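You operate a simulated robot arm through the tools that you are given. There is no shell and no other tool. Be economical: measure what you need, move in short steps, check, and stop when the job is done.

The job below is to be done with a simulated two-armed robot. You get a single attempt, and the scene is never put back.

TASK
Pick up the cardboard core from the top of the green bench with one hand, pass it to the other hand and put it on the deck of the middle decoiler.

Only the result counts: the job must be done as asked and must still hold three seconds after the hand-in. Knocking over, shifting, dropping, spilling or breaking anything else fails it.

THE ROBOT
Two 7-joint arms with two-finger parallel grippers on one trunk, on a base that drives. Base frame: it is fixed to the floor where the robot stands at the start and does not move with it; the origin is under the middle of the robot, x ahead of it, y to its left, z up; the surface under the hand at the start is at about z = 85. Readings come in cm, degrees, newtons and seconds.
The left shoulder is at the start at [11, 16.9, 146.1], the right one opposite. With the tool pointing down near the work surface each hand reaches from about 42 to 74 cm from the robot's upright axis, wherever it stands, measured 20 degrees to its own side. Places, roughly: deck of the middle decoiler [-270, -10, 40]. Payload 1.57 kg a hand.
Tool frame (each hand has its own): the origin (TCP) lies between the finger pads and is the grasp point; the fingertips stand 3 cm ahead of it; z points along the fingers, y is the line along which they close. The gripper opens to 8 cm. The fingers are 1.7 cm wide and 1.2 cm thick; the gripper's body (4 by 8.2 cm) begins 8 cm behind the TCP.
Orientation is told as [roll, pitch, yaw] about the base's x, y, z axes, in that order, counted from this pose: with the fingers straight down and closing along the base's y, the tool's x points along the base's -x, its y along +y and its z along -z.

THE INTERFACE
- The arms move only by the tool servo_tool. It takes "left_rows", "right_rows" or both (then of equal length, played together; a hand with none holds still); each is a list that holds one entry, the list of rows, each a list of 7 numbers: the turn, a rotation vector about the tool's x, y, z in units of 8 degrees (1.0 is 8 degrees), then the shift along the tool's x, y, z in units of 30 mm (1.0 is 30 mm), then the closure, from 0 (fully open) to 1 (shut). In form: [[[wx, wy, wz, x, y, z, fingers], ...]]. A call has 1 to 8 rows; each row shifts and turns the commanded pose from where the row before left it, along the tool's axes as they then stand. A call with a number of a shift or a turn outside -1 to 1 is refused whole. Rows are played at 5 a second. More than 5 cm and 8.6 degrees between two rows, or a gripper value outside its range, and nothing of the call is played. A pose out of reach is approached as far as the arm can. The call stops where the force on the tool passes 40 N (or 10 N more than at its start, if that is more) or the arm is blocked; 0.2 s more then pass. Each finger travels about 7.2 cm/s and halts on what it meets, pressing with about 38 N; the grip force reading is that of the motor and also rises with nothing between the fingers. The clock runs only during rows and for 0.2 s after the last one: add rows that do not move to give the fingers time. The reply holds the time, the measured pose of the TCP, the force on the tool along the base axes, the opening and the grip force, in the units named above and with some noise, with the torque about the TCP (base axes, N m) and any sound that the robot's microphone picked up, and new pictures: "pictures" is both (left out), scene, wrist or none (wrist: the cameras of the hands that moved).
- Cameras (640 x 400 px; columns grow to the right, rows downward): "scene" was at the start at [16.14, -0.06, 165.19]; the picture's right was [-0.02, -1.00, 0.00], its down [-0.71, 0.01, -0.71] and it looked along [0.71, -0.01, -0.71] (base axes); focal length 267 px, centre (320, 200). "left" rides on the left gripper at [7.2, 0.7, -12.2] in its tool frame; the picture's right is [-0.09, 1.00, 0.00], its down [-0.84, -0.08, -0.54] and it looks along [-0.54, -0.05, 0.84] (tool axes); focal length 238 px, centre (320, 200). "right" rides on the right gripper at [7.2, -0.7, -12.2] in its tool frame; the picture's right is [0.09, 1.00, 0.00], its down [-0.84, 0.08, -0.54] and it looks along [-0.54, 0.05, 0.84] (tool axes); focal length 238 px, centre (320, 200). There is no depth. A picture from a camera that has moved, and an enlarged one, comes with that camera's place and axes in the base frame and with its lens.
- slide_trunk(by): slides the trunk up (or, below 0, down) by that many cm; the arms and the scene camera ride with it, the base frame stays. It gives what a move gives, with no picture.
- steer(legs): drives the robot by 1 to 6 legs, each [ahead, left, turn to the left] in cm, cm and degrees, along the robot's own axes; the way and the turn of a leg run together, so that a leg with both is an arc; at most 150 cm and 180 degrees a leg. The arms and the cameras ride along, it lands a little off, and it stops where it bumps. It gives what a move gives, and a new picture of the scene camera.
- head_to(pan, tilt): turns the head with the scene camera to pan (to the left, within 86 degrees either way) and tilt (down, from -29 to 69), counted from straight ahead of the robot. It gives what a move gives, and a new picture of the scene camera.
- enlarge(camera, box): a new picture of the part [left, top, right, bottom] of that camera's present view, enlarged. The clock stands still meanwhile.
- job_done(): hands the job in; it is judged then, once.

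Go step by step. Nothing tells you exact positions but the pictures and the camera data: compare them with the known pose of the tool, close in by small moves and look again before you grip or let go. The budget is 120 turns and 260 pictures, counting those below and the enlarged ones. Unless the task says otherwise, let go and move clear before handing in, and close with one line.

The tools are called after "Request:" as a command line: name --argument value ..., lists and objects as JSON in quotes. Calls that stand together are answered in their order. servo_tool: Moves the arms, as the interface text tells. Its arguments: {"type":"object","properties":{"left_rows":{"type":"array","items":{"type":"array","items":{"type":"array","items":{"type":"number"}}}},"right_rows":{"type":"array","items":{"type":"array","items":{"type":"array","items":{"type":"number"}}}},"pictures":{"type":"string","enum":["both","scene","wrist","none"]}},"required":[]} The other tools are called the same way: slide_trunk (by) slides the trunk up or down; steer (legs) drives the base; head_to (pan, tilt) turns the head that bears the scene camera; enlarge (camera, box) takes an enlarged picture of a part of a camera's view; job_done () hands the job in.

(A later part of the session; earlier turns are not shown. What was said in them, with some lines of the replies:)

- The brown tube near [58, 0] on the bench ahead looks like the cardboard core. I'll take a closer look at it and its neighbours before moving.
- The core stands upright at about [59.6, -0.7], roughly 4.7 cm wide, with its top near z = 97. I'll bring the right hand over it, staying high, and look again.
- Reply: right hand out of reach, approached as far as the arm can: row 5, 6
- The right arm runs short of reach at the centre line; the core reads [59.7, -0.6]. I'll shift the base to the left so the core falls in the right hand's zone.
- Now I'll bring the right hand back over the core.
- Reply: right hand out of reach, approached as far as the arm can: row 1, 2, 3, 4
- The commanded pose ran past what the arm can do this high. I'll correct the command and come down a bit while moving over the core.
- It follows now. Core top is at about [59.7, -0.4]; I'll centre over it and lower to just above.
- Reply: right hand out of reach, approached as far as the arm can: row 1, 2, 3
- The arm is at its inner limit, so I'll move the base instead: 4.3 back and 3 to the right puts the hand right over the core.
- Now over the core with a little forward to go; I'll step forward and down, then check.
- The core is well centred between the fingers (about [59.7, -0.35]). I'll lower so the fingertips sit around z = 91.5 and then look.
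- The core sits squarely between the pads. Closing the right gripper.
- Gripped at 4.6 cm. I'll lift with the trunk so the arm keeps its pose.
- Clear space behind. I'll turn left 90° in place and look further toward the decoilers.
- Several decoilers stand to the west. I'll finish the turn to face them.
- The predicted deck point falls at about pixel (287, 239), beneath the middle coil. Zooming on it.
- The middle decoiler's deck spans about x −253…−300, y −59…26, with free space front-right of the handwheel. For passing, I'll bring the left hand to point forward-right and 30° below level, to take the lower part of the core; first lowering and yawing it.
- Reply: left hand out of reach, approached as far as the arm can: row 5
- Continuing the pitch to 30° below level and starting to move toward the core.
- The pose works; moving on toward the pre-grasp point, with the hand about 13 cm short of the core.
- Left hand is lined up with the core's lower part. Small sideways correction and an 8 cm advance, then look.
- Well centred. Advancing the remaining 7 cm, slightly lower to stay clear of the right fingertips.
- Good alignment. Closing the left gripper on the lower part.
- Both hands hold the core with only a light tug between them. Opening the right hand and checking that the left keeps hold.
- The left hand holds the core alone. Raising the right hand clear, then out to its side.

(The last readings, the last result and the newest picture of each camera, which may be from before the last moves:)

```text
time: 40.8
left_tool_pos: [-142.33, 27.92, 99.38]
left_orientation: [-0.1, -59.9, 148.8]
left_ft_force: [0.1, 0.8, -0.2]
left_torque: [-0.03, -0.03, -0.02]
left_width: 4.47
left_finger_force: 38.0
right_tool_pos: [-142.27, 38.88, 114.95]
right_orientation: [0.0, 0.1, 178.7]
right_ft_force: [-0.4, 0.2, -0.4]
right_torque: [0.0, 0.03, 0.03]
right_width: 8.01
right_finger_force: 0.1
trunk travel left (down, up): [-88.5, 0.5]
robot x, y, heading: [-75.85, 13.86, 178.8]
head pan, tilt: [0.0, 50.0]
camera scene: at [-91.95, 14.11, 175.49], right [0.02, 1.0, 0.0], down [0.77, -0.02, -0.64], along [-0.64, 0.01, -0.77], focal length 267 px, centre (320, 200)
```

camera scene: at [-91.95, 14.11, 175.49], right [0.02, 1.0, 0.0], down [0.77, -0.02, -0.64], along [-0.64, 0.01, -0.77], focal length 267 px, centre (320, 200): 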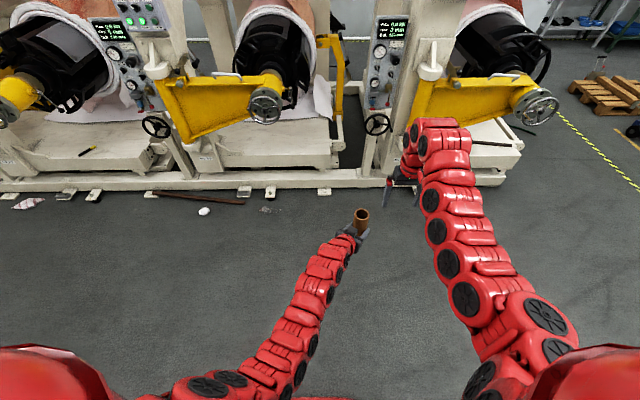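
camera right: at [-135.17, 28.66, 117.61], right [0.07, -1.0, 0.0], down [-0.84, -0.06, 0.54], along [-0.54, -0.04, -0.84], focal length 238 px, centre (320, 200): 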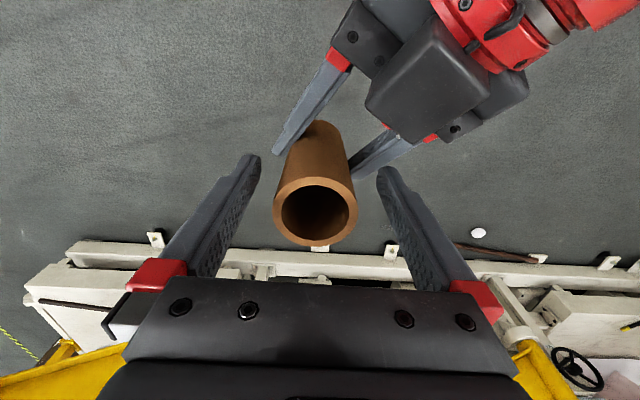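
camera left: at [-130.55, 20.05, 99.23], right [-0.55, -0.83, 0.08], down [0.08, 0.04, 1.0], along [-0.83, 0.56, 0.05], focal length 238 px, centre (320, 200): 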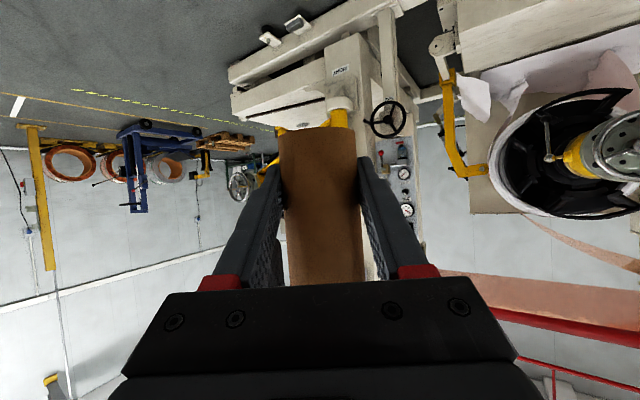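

Handover done. Now I'll tuck the right hand: outward, then down and back, so it stays clear of the machines when I drive up.

Request:
servo_tool --right_rows '[[[0, 0, 0, 0, -1, 0, 0], [0, 0, 0, 0, -1, 0, 0], [0, 0, 0, 0, -1, 0.5, 0], [0, 0, 0, 0, 0, 1, 0], [0, 0, 0, 0, 0, 1, 0], [0, 0, 0, 0.3, 0, 1, 0], [0, 0, 0, 0.8, 0, 1, 0], [0, 0, 0, 0.8, 0, 1, 0]]]' --pictures "none"

Request:
servo_tool --right_rows '[[[0, 0, 0, 1, 0, 0, 0], [0, 0, 0, 1, 0, 0, 0], [0, 0, 0, 1, 0, 0, 0], [0, 0, 0, 1, 0, 0, 0], [0, 0, 0, 1, 0, 0, 0]]]' --pictures "scene"

```text
time: 42.5
left_tool_pos: [-142.31, 27.83, 99.43]
left_orientation: [0.0, -60.1, 148.9]
left_ft_force: [-0.1, -0.5, 0.1]
left_torque: [0.01, -0.03, -0.01]
left_width: 4.43
left_finger_force: 38.0
right_tool_pos: [-136.21, 47.6, 98.51]
right_orientation: [0.0, 0.2, 178.7]
right_ft_force: [0.0, -0.5, 0.9]
right_torque: [0.04, -0.01, 0.0]
right_width: 7.99
right_finger_force: 0.0
trunk travel left (down, up): [-88.5, 0.5]
robot x, y, heading: [-76.0, 13.7, 179.1]
head pan, tilt: [0.0, 50.0]
```

```text
time: 43.8
left_tool_pos: [-142.3, 27.84, 99.3]
left_orientation: [-0.1, -60.1, 148.9]
left_ft_force: [-0.2, 0.5, 0.5]
left_torque: [0.03, -0.01, 0.01]
left_width: 4.44
left_finger_force: 38.1
right_tool_pos: [-121.09, 47.41, 98.57]
right_orientation: [0.1, 0.2, 178.6]
right_ft_force: [0.5, 0.6, 0.4]
right_torque: [0.02, 0.01, 0.0]
right_width: 7.98
right_finger_force: 0.1
trunk travel left (down, up): [-88.5, 0.5]
robot x, y, heading: [-76.06, 13.64, 179.0]
head pan, tilt: [0.0, 50.0]
camera scene: at [-91.84, 13.91, 175.5], right [0.02, 1.0, 0.0], down [0.77, -0.01, -0.64], along [-0.64, 0.01, -0.77], focal length 267 px, centre (320, 200)
```

scene: 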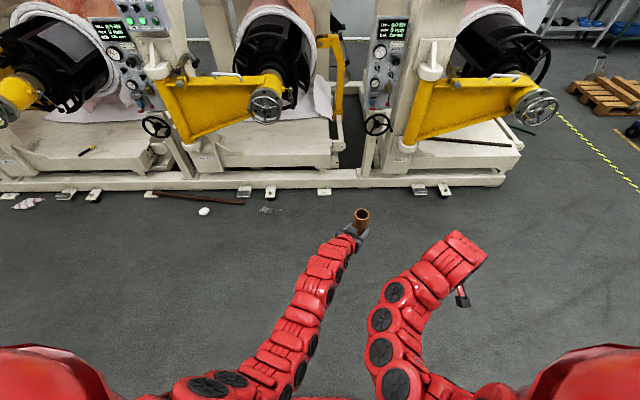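

Tucks in nicely; pulling the right hand a bit further back and down.

Request:
servo_tool --right_rows '[[[0, 0, 0, 0.5, 0, 0.9, 0], [0, 0, 0, 0.6, 0, 0.9, 0], [0, 0, 0, 0.8, 0, 0.5, 0], [0, 0, 0, 0.8, 0, 0, 0], [0, 0, 0, 0.8, 0, 0, 0]]]' --pictures "none"

```text
time: 45.0
left_tool_pos: [-142.3, 27.87, 99.4]
left_orientation: [-0.1, -60.0, 149.0]
left_ft_force: [0.2, -0.3, 0.7]
left_torque: [0.02, 0.0, 0.02]
left_width: 4.43
left_finger_force: 37.7
right_tool_pos: [-110.65, 47.06, 91.8]
right_orientation: [0.0, 0.1, 178.7]
right_ft_force: [0.4, -0.8, 1.4]
right_torque: [-0.01, 0.01, 0.02]
right_width: 8.0
right_finger_force: 0.0
trunk travel left (down, up): [-88.5, 0.5]
robot x, y, heading: [-75.93, 13.87, 178.8]
head pan, tilt: [0.0, 50.0]
```

The right hand is now well back. Next I turn and shift the left hand to point nearly straight ahead and reach farther out, keeping the core upright.

Request:
servo_tool --left_rows '[[[-0.68, 0, -0.39, 0, 0, 0, 1], [-0.68, 0, -0.39, 0, 0, 0, 1], [-0.68, 0, -0.39, 0, 0, 0, 1], [-0.68, 0, -0.39, 0, 0, 0, 1], [0, 0, 0, 0, 0, 0, 1]]]' --pictures "none"

Request:
servo_tool --left_rows '[[[0, 0, 0, -0.24, 0.89, 0.417, 1], [0, 0, 0, -0.24, 0.89, 0.417, 1], [0, 0, 0, -0.24, 0.89, 0.417, 1], [0, 0, 0, -0.24, 0.89, 0.417, 1], [0, 0, 0, -0.24, 0.89, 0.417, 1], [0, 0, 0, -0.24, 0.89, 0.417, 1], [0, 0, 0, -0.24, 0.89, 0.417, 1], [0, 0, 0, 0, 0, 0, 1]]]' --pictures "both"

```text
time: 46.1
left_tool_pos: [-142.28, 27.92, 99.33]
left_orientation: [0.0, -60.0, 173.9]
left_ft_force: [1.0, -0.1, 0.0]
left_torque: [0.02, -0.01, -0.01]
left_width: 4.45
left_finger_force: 38.2
right_tool_pos: [-110.78, 47.05, 91.85]
right_orientation: [0.0, 0.2, 178.7]
right_ft_force: [0.1, 0.5, 0.6]
right_torque: [0.01, -0.01, 0.0]
right_width: 8.0
right_finger_force: 0.1
trunk travel left (down, up): [-88.5, 0.5]
robot x, y, heading: [-75.9, 13.33, 178.8]
head pan, tilt: [0.0, 50.0]
```

```text
time: 48.0
left_tool_pos: [-154.28, 10.3, 99.25]
left_orientation: [0.0, -60.1, 173.9]
left_ft_force: [0.1, 0.1, 0.7]
left_torque: [-0.03, 0.0, 0.0]
left_width: 4.42
left_finger_force: 38.0
right_tool_pos: [-110.81, 47.13, 91.88]
right_orientation: [0.0, 0.2, 178.7]
right_ft_force: [-0.2, -0.7, -0.5]
right_torque: [0.01, 0.02, -0.02]
right_width: 7.99
right_finger_force: 0.0
trunk travel left (down, up): [-88.5, 0.5]
robot x, y, heading: [-76.04, 13.55, 178.8]
head pan, tilt: [0.0, 50.0]
camera scene: at [-91.88, 14.02, 175.49], right [0.02, 1.0, 0.0], down [0.77, -0.01, -0.64], along [-0.64, 0.01, -0.77], focal length 267 px, centre (320, 200)
camera left: at [-140.2, 8.29, 99.19], right [-0.15, -0.99, 0.08], down [0.06, 0.07, 1.0], along [-0.99, 0.15, 0.05], focal length 238 px, centre (320, 200)
```

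scene: 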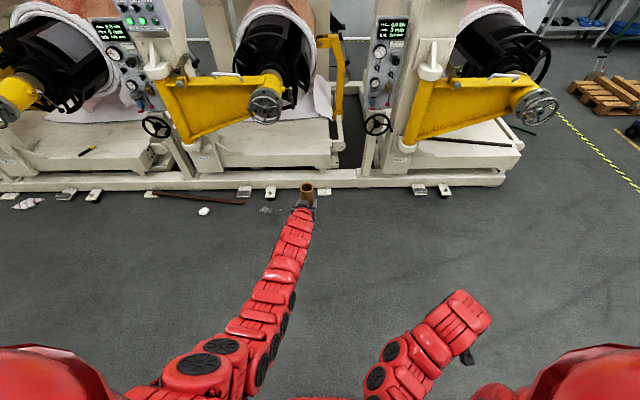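
left: 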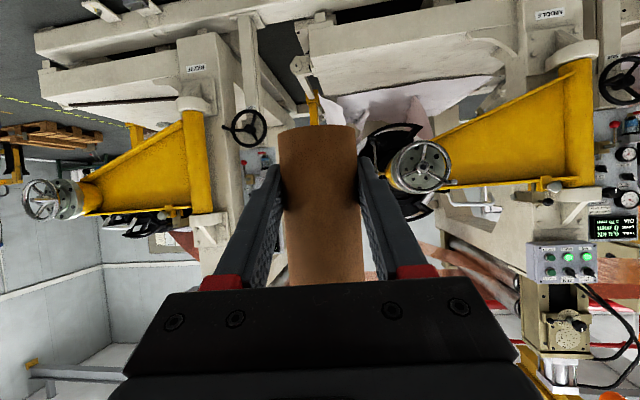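

The label "MIDDLE" is on the decoiler straight ahead; its handwheel triangulates to about [-230, -15, 94]. I'll lower the trunk part-way, drive closer and look at the deck height.

Request:
slide_trunk --by -42

Request:
steer --legs '[[72, -2, 0]]'

Request:
enlarge --camera "left" --box '[0, 0, 640, 400]'

```text
refused: -42 is not a number from -40 to 40
```

```text
time: 51.9
left_tool_pos: [-226.91, 13.71, 99.24]
left_orientation: [0.0, -60.1, 174.0]
left_ft_force: [-0.5, 0.3, 0.5]
left_torque: [0.01, -0.02, 0.0]
left_width: 4.38
left_finger_force: 37.8
right_tool_pos: [-183.41, 50.45, 91.84]
right_orientation: [0.0, 0.2, 178.8]
right_ft_force: [0.5, -0.2, 0.6]
right_torque: [0.0, -0.02, 0.03]
right_width: 8.0
right_finger_force: 0.1
trunk travel left (down, up): [-88.5, 0.5]
robot x, y, heading: [-148.82, 16.96, 179.1]
head pan, tilt: [0.0, 50.0]
camera scene: at [-164.6, 17.31, 175.49], right [0.02, 1.0, 0.0], down [0.77, -0.01, -0.64], along [-0.64, 0.01, -0.77], focal length 267 px, centre (320, 200)
```

scene: 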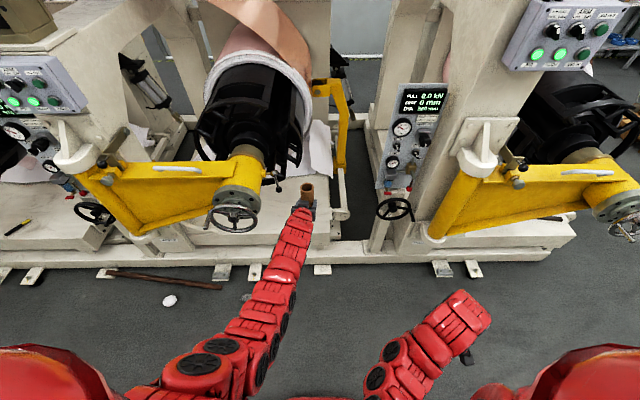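

```text
1.00 times, centred on (320, 200) of left (not enlarged: the box is as wide or as high as the picture)
camera zoom: at [-212.9, 11.59, 99.18], right [-0.15, -0.99, 0.08], down [0.06, 0.07, 1.0], along [-0.99, 0.15, 0.05], focal length 238 px, centre (320, 200)
```

zoom: 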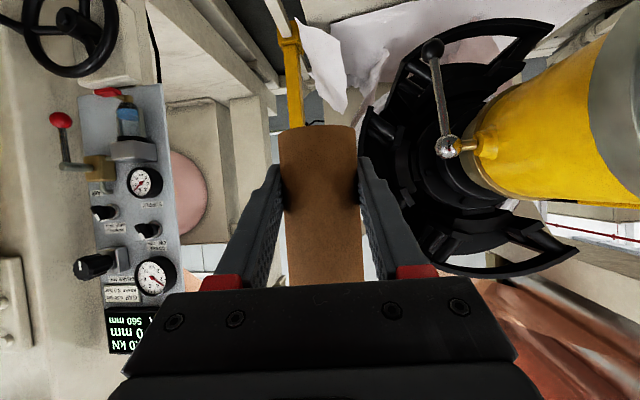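

Drove in while still high, no contact. Now lowering the trunk 40 cm at this stand-off.

Request:
slide_trunk --by -40

Request:
head_to --pan 0 --tilt 40

Request:
enlarge --camera "left" --box '[0, 0, 640, 400]'

```text
time: 55.8
left_tool_pos: [-226.95, 13.64, 59.22]
left_orientation: [0.0, -60.1, 174.1]
left_ft_force: [-0.6, -0.3, 0.1]
left_torque: [-0.01, -0.02, 0.0]
left_width: 4.33
left_finger_force: 38.3
right_tool_pos: [-183.37, 50.45, 51.81]
right_orientation: [0.0, 0.2, 178.7]
right_ft_force: [-0.3, 0.0, -0.9]
right_torque: [0.04, 0.0, 0.0]
right_width: 8.02
right_finger_force: 0.1
trunk travel left (down, up): [-48.5, 40.5]
robot x, y, heading: [-148.83, 16.98, 179.1]
head pan, tilt: [0.0, 50.0]
```

```text
time: 56.5
left_tool_pos: [-226.98, 13.65, 59.32]
left_orientation: [0.1, -60.1, 174.0]
left_ft_force: [-0.2, -0.2, -1.1]
left_torque: [-0.04, 0.0, 0.0]
left_width: 4.35
left_finger_force: 37.8
right_tool_pos: [-183.46, 50.36, 51.91]
right_orientation: [0.0, 0.2, 178.8]
right_ft_force: [0.8, 0.2, 0.3]
right_torque: [-0.03, -0.01, 0.02]
right_width: 8.0
right_finger_force: 0.1
trunk travel left (down, up): [-48.5, 40.5]
robot x, y, heading: [-149.21, 16.94, 179.1]
head pan, tilt: [0.0, 40.0]
camera scene: at [-165.44, 17.33, 136.9], right [0.02, 1.0, 0.0], down [0.64, -0.01, -0.77], along [-0.77, 0.01, -0.64], focal length 267 px, centre (320, 200)
```

scene: 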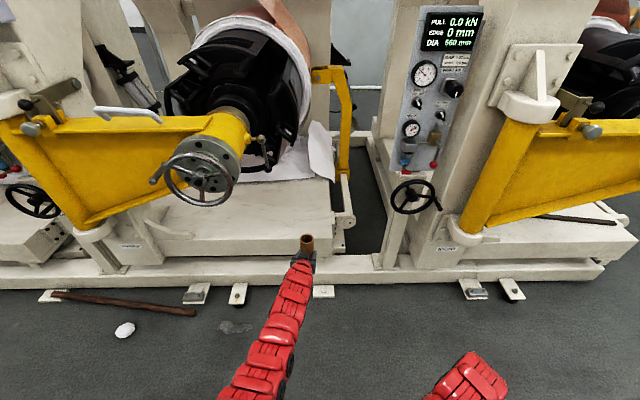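

```text
1.00 times, centred on (320, 200) of left (not enlarged: the box is as wide or as high as the picture)
camera zoom: at [-212.92, 11.59, 59.16], right [-0.15, -0.99, 0.08], down [0.06, 0.07, 1.0], along [-0.99, 0.15, 0.05], focal length 238 px, centre (320, 200)
```

zoom: 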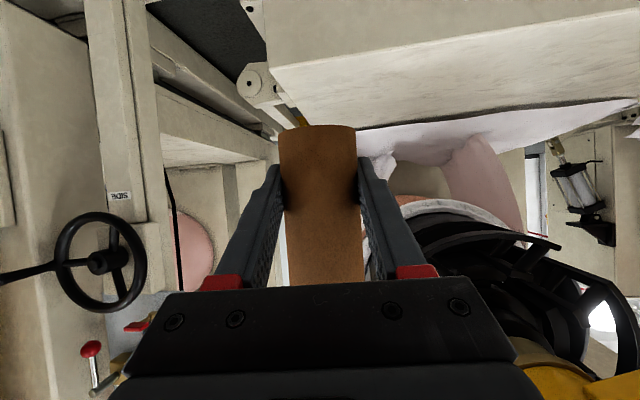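

The deck is now in clear view from both cameras; zooming on the scene for its edges.

Request:
enlarge --camera "scene" --box '[140, 120, 380, 270]'

```text
2.67 times, centred on (260, 195) of scene
camera zoom: at [-165.44, 17.33, 136.9], right [0.02, 1.0, 0.0], down [0.64, -0.01, -0.77], along [-0.77, 0.01, -0.64], focal length 712 px, centre (480, 213)
```

zoom: 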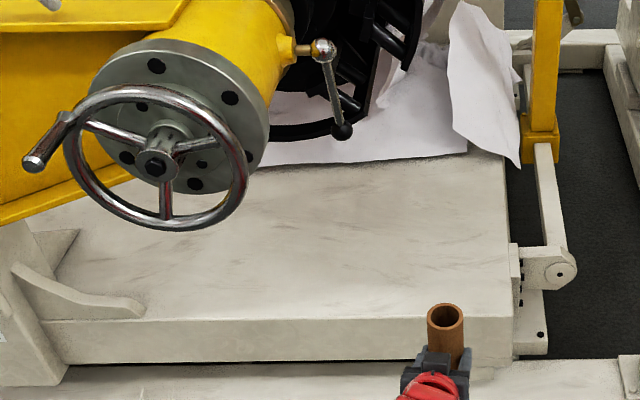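

Triangulation puts the deck's front-right top corner at about [-256, 25, 36.5], with a clear area x −256…−305. I'll lower 13 cm, then drive ahead so the core is over [-263, 13].

Request:
slide_trunk --by -13

Request:
steer --legs '[[25, 0, 0]]'

Request:
enlarge --camera "left" --box '[0, 0, 640, 400]'

```text
time: 58.0
left_tool_pos: [-226.9, 13.71, 46.37]
left_orientation: [0.1, -60.2, 174.0]
left_ft_force: [0.2, 0.3, 0.6]
left_torque: [0.0, -0.01, 0.0]
left_width: 4.35
left_finger_force: 38.5
right_tool_pos: [-183.53, 50.49, 38.86]
right_orientation: [0.1, 0.1, 178.8]
right_ft_force: [0.3, -0.5, -0.3]
right_torque: [0.02, 0.04, -0.02]
right_width: 7.97
right_finger_force: 0.0
trunk travel left (down, up): [-35.5, 53.5]
robot x, y, heading: [-149.06, 16.56, 179.2]
head pan, tilt: [0.0, 40.0]
```

```text
time: 59.9
left_tool_pos: [-251.9, 14.25, 46.25]
left_orientation: [0.0, -60.1, 173.8]
left_ft_force: [-0.6, 0.6, -0.6]
left_torque: [0.02, 0.01, 0.04]
left_width: 4.36
left_finger_force: 38.5
right_tool_pos: [-208.34, 51.08, 38.87]
right_orientation: [0.0, 0.1, 178.5]
right_ft_force: [-0.6, 0.1, 0.7]
right_torque: [0.02, 0.01, -0.01]
right_width: 8.01
right_finger_force: 0.1
trunk travel left (down, up): [-35.5, 53.5]
robot x, y, heading: [-173.57, 17.47, 178.9]
head pan, tilt: [0.0, 40.0]
camera scene: at [-190.49, 17.85, 123.89], right [0.02, 1.0, 0.0], down [0.64, -0.01, -0.77], along [-0.77, 0.02, -0.64], focal length 267 px, centre (320, 200)
```

scene: 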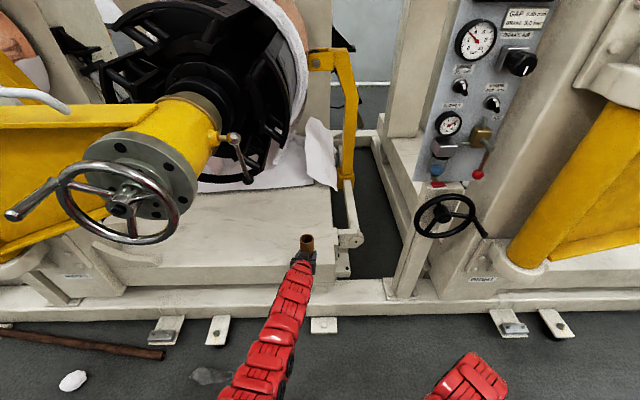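

```text
1.00 times, centred on (320, 200) of left (not enlarged: the box is as wide or as high as the picture)
camera zoom: at [-237.93, 12.22, 46.12], right [-0.15, -0.99, 0.08], down [0.06, 0.07, 1.0], along [-0.99, 0.16, 0.05], focal length 238 px, centre (320, 200)
```

zoom: 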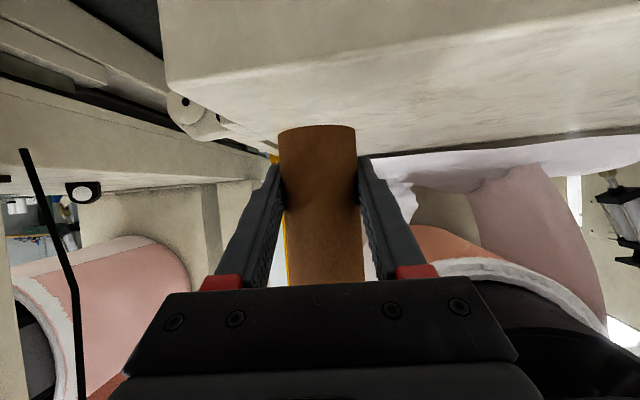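

Consistent: deck top near z = 37, core bottom at about 43. Driving the last 11 cm.

Request:
steer --legs '[[11.5, 1, 0]]'

Request:
enlarge --camera "left" --box '[0, 0, 640, 400]'

Request:
enlarge --camera "scene" --box '[200, 160, 440, 310]'

```text
time: 61.1
left_tool_pos: [-263.59, 13.62, 46.17]
left_orientation: [0.0, -59.9, 173.8]
left_ft_force: [-0.6, 0.4, 0.5]
left_torque: [-0.01, -0.01, 0.01]
left_width: 4.35
left_finger_force: 37.9
right_tool_pos: [-220.1, 50.26, 38.87]
right_orientation: [-0.1, 0.2, 178.6]
right_ft_force: [0.0, -0.9, -0.6]
right_torque: [-0.02, -0.03, 0.0]
right_width: 8.01
right_finger_force: 0.1
trunk travel left (down, up): [-35.5, 53.5]
robot x, y, heading: [-185.39, 16.5, 178.7]
head pan, tilt: [0.0, 40.0]
camera scene: at [-202.13, 17.11, 123.89], right [0.02, 1.0, 0.0], down [0.64, -0.01, -0.77], along [-0.77, 0.02, -0.64], focal length 267 px, centre (320, 200)
```

scene: 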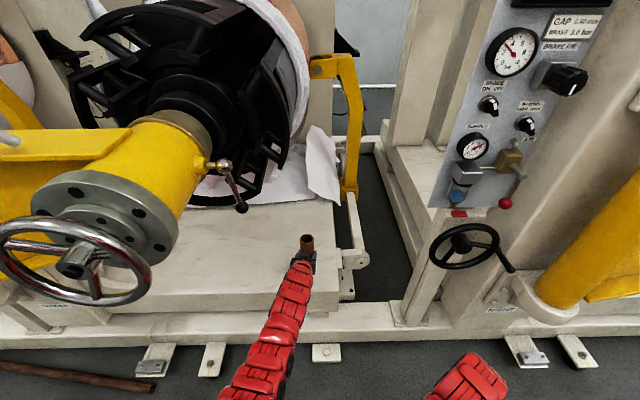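

```text
1.00 times, centred on (320, 200) of left (not enlarged: the box is as wide or as high as the picture)
camera zoom: at [-249.55, 11.51, 46.1], right [-0.15, -0.98, 0.08], down [0.06, 0.07, 1.0], along [-0.99, 0.16, 0.05], focal length 238 px, centre (320, 200)
```

zoom: 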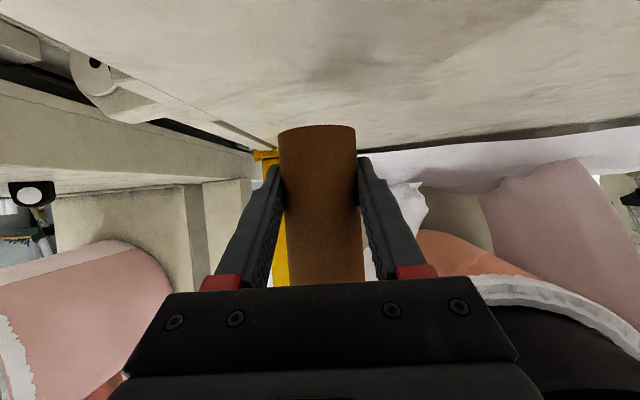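

```text
2.67 times, centred on (320, 235) of scene
camera zoom: at [-202.13, 17.11, 123.89], right [0.02, 1.0, 0.0], down [0.64, -0.01, -0.77], along [-0.77, 0.02, -0.64], focal length 712 px, centre (320, 107)
```

zoom: 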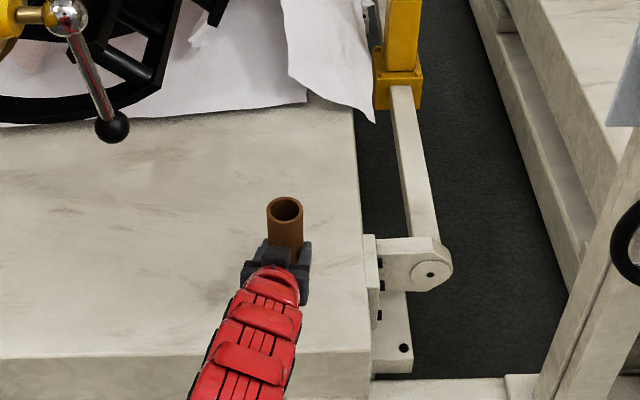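

The core is over the free deck area with margin all round. Lowering with the arm about 4.5 cm first.

Request:
servo_tool --left_rows '[[[0, 0, 0, 0.433, 0, 0.25, 1], [0, 0, 0, 0.433, 0, 0.25, 1], [0, 0, 0, 0.433, 0, 0.25, 1], [0, 0, 0, 0, 0, 0, 1]]]' --pictures "wrist"

```text
time: 62.1
left_tool_pos: [-263.47, 13.6, 41.78]
left_orientation: [-0.1, -60.0, 173.8]
left_ft_force: [-1.3, 0.1, -0.4]
left_torque: [0.01, -0.02, -0.03]
left_width: 4.35
left_finger_force: 38.2
right_tool_pos: [-219.95, 50.34, 38.84]
right_orientation: [0.1, 0.2, 178.6]
right_ft_force: [-0.1, -0.2, -0.1]
right_torque: [0.0, 0.0, -0.01]
right_width: 8.0
right_finger_force: 0.0
trunk travel left (down, up): [-35.5, 53.5]
robot x, y, heading: [-185.53, 16.4, 179.1]
head pan, tilt: [0.0, 40.0]
camera left: at [-249.47, 11.54, 41.63], right [-0.15, -0.99, 0.08], down [0.06, 0.07, 1.0], along [-0.99, 0.16, 0.05], focal length 238 px, centre (320, 200)
```

left: 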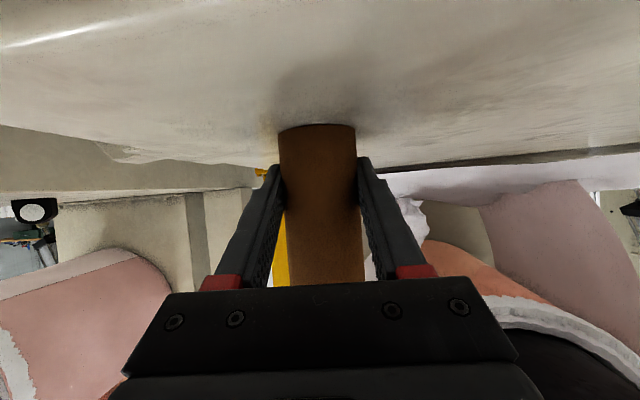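

Very close now. Lowering in small steps and watching the force.

Request:
servo_tool --left_rows '[[[0, 0, 0, 0.087, 0, 0.05, 1], [0, 0, 0, 0.087, 0, 0.05, 1], [0, 0, 0, 0.087, 0, 0.05, 1], [0, 0, 0, 0, 0, 0, 1]]]' --pictures "wrist"

```text
time: 63.1
left_tool_pos: [-263.57, 13.7, 41.64]
left_orientation: [0.0, -60.7, 173.8]
left_ft_force: [-4.0, -2.5, 39.5]
left_torque: [0.05, 0.42, -0.07]
left_width: 4.38
left_finger_force: 38.0
right_tool_pos: [-219.9, 50.36, 39.14]
right_orientation: [0.0, -0.1, 178.6]
right_ft_force: [-0.3, -0.3, 0.4]
right_torque: [-0.01, 0.02, 0.02]
right_width: 7.99
right_finger_force: 0.0
trunk travel left (down, up): [-35.5, 53.5]
robot x, y, heading: [-185.91, 16.57, 179.0]
head pan, tilt: [0.0, 40.0]
camera left: at [-249.63, 11.58, 41.39], right [-0.15, -0.98, 0.08], down [0.07, 0.07, 0.99], along [-0.99, 0.16, 0.06], focal length 238 px, centre (320, 200)
```

left: 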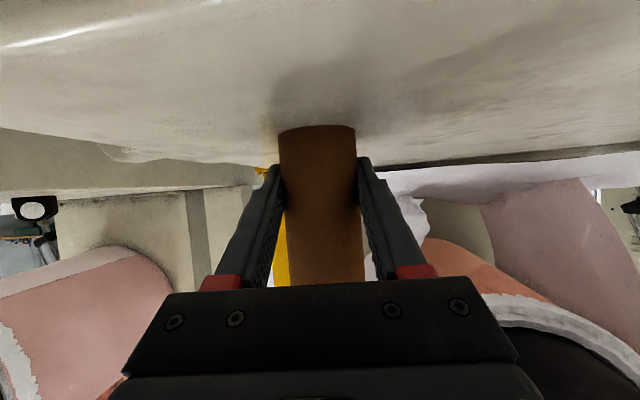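

Contact with the deck at 39 N. Easing the load before letting go.

Request:
servo_tool --left_rows '[[[0, 0, 0, -0.115, 0, -0.067, 1], [0, 0, 0, -0.087, 0, -0.05, 1], [0, 0, 0, 0, 0, 0, 1]]]' --pictures "none"

```text
time: 63.9
left_tool_pos: [-263.32, 13.66, 41.45]
left_orientation: [0.0, -60.1, 173.8]
left_ft_force: [-6.1, 2.5, 17.7]
left_torque: [0.21, 0.73, -0.07]
left_width: 4.35
left_finger_force: 37.9
right_tool_pos: [-219.86, 50.23, 38.86]
right_orientation: [0.0, 0.1, 178.3]
right_ft_force: [0.7, 0.6, 0.3]
right_torque: [-0.01, 0.0, 0.01]
right_width: 8.01
right_finger_force: 0.1
trunk travel left (down, up): [-35.5, 53.5]
robot x, y, heading: [-185.16, 16.69, 178.6]
head pan, tilt: [0.0, 40.0]
```

Still 18 N with a small moment; I'll look closely at the bottom rim before releasing.

Request:
enlarge --camera "left" --box '[230, 90, 410, 210]'

Request:
enlarge --camera "scene" --box '[260, 200, 360, 280]'

```text
3.33 times, centred on (320, 150) of left
camera zoom: at [-249.41, 11.57, 41.53], right [-0.15, -0.98, 0.08], down [0.06, 0.07, 1.0], along [-0.99, 0.16, 0.05], focal length 794 px, centre (320, 367)
```

zoom: 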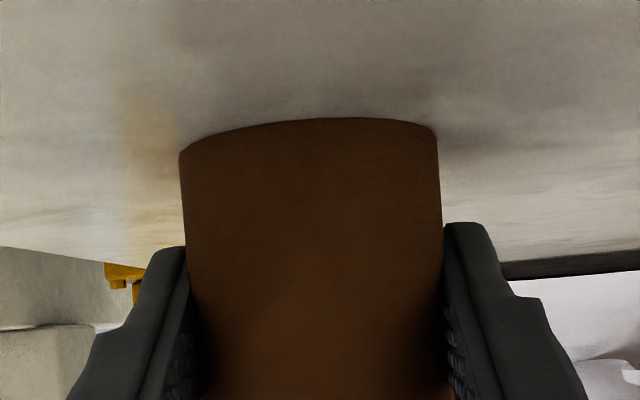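

```text
5.00 times, centred on (310, 240) of scene
camera zoom: at [-201.83, 17.14, 123.92], right [0.02, 1.0, 0.0], down [0.64, -0.01, -0.77], along [-0.77, 0.02, -0.64], focal length 1335 px, centre (370, 0)
```

zoom: 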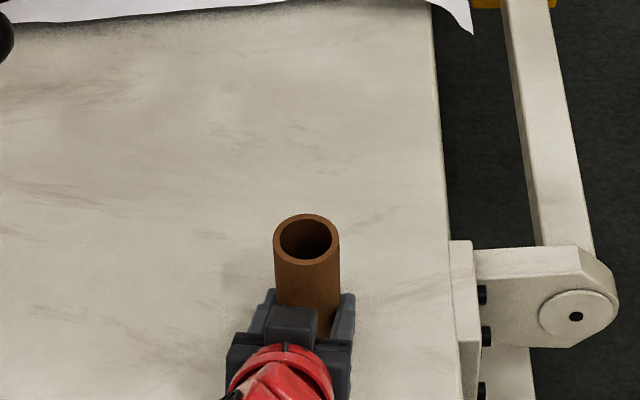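

The core's rim sits on the deck. Easing a little more, then releasing.

Request:
servo_tool --left_rows '[[[0, 0, 0, -0.087, 0, -0.05, 1], [0, 0, 0, 0, 0, 0, 1]]]' --pictures "none"

```text
time: 64.5
left_tool_pos: [-263.43, 13.59, 41.68]
left_orientation: [0.0, -59.8, 173.7]
left_ft_force: [0.9, 1.9, 3.8]
left_torque: [0.06, 0.12, -0.04]
left_width: 4.35
left_finger_force: 37.6
right_tool_pos: [-219.82, 50.22, 38.86]
right_orientation: [-0.1, 0.1, 178.6]
right_ft_force: [0.2, 0.6, 0.0]
right_torque: [0.02, 0.0, 0.01]
right_width: 8.0
right_finger_force: 0.0
trunk travel left (down, up): [-35.5, 53.5]
robot x, y, heading: [-185.27, 16.4, 178.6]
head pan, tilt: [0.0, 40.0]
```

Only 4 N left: just resting. Opening the left hand gently.

Request:
servo_tool --left_rows '[[[0, 0, 0, 0, 0, 0, 0.4], [0, 0, 0, 0, 0, 0, 0.3], [0, 0, 0, 0, 0, 0, 0.15], [0, 0, 0, 0, 0, 0, 0], [0, 0, 0, 0, 0, 0, 0]]]' --pictures "both"

```text
time: 65.7
left_tool_pos: [-263.49, 13.66, 41.81]
left_orientation: [0.0, -60.1, 173.8]
left_ft_force: [-0.6, -0.4, -0.3]
left_torque: [0.02, 0.01, 0.01]
left_width: 8.02
left_finger_force: 0.1
right_tool_pos: [-219.92, 50.29, 38.79]
right_orientation: [0.0, 0.2, 178.6]
right_ft_force: [0.3, 0.0, -0.3]
right_torque: [0.01, -0.02, -0.02]
right_width: 7.99
right_finger_force: 0.1
trunk travel left (down, up): [-35.5, 53.5]
robot x, y, heading: [-185.64, 16.75, 178.5]
head pan, tilt: [0.0, 40.0]
camera scene: at [-202.03, 17.11, 123.9], right [0.02, 1.0, 0.0], down [0.64, -0.01, -0.77], along [-0.77, 0.02, -0.64], focal length 267 px, centre (320, 200)
camera left: at [-249.53, 11.52, 41.74], right [-0.15, -0.98, 0.08], down [0.06, 0.07, 1.0], along [-0.99, 0.16, 0.05], focal length 238 px, centre (320, 200)
```

scene: 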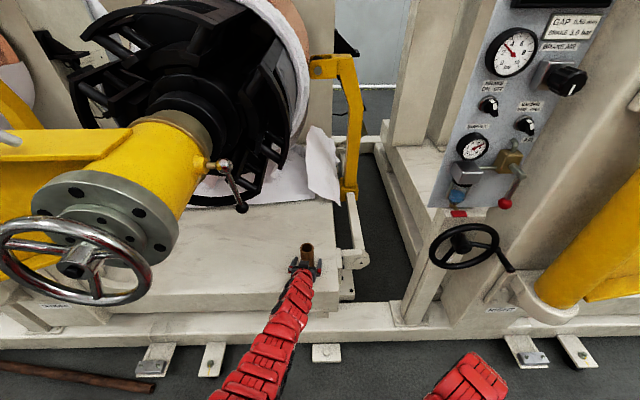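
left: 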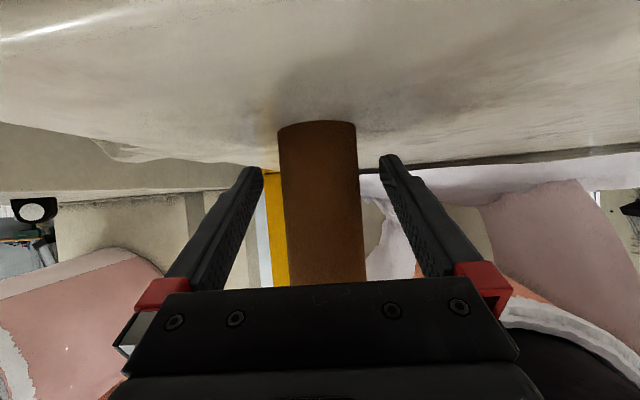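

The core stands free and upright between the open fingers. Backing the left hand straight out along its axis.

Request:
servo_tool --left_rows '[[[0, 0, 0, 0, 0, -0.5, 0], [0, 0, 0, 0, 0, -0.8, 0], [0, 0, 0, 0, 0, -0.9, 0], [0, 0, 0, 0, 0, -0.9, 0], [0, 0, 0, 0, 0, -0.9, 0]]]' --pictures "both"

Request:
steer --legs '[[-25, 0, 0]]'

Request:
enlarge --camera "scene" --box '[200, 150, 400, 275]'

```text
time: 66.9
left_tool_pos: [-253.05, 12.51, 47.67]
left_orientation: [0.0, -60.0, 173.9]
left_ft_force: [0.4, 0.2, 0.1]
left_torque: [0.01, -0.01, 0.01]
left_width: 8.01
left_finger_force: 0.0
right_tool_pos: [-219.98, 50.4, 38.94]
right_orientation: [0.0, 0.2, 178.6]
right_ft_force: [0.0, 0.5, 0.6]
right_torque: [0.02, 0.02, 0.0]
right_width: 7.99
right_finger_force: 0.1
trunk travel left (down, up): [-35.5, 53.5]
robot x, y, heading: [-185.71, 16.84, 178.9]
head pan, tilt: [0.0, 40.0]
camera scene: at [-202.0, 17.1, 123.91], right [0.02, 1.0, 0.0], down [0.64, -0.01, -0.77], along [-0.77, 0.02, -0.64], focal length 267 px, centre (320, 200)
camera left: at [-239.05, 10.43, 47.69], right [-0.15, -0.99, 0.08], down [0.06, 0.07, 1.0], along [-0.99, 0.16, 0.05], focal length 238 px, centre (320, 200)
```

scene: 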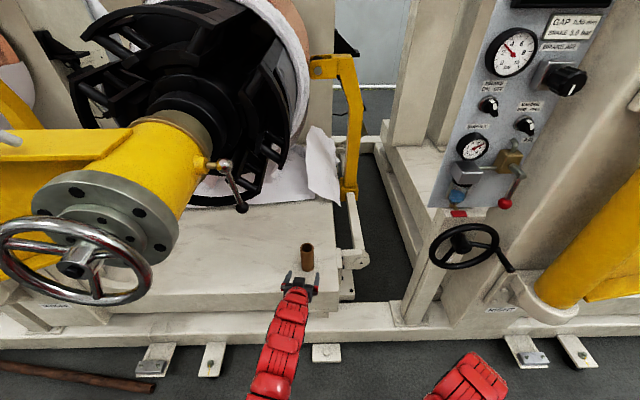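
left: 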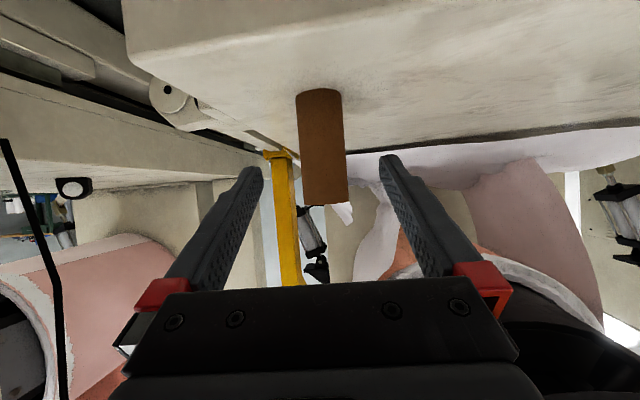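

```text
time: 68.7
left_tool_pos: [-228.18, 12.13, 47.82]
left_orientation: [0.1, -60.2, 173.6]
left_ft_force: [-0.9, -0.4, -0.6]
left_torque: [0.02, 0.02, -0.01]
left_width: 8.03
left_finger_force: 0.1
right_tool_pos: [-194.85, 49.76, 38.84]
right_orientation: [0.1, 0.1, 178.3]
right_ft_force: [-0.9, -0.5, -1.0]
right_torque: [-0.02, 0.01, 0.0]
right_width: 8.02
right_finger_force: 0.1
trunk travel left (down, up): [-35.5, 53.5]
robot x, y, heading: [-160.46, 16.45, 178.4]
head pan, tilt: [0.0, 40.0]
camera scene: at [-176.92, 16.59, 123.92], right [0.02, 1.0, 0.0], down [0.64, -0.02, -0.77], along [-0.77, 0.02, -0.64], focal length 267 px, centre (320, 200)
```

scene: 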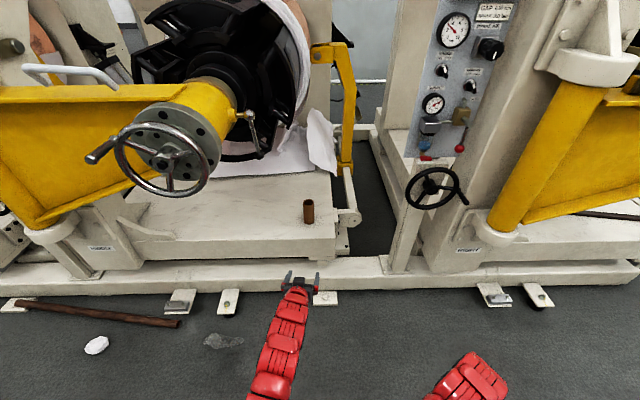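

```text
3.20 times, centred on (300, 212) of scene
camera zoom: at [-176.92, 16.59, 123.92], right [0.02, 1.0, 0.0], down [0.64, -0.02, -0.77], along [-0.77, 0.02, -0.64], focal length 854 px, centre (384, 160)
```

zoom: 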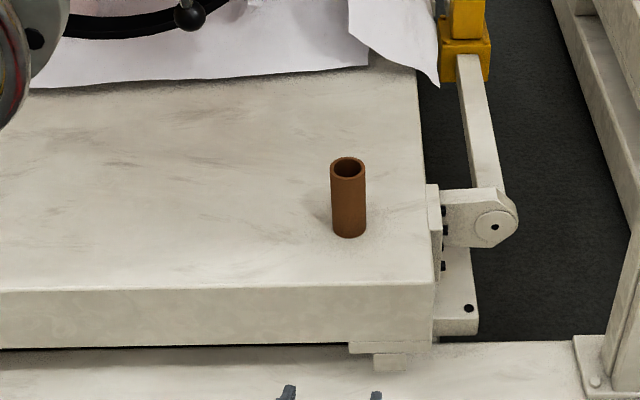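

The core stands upright on the deck of the middle decoiler. Both hands are clear and nothing else was disturbed, so I'm handing in.

Request:
job_done

```text
The job is handed in.
```

The cardboard core was picked up from the green bench with the right hand and passed to the left. It now stands upright on the deck of the middle decoiler, with both hands clear, and the job is handed in.
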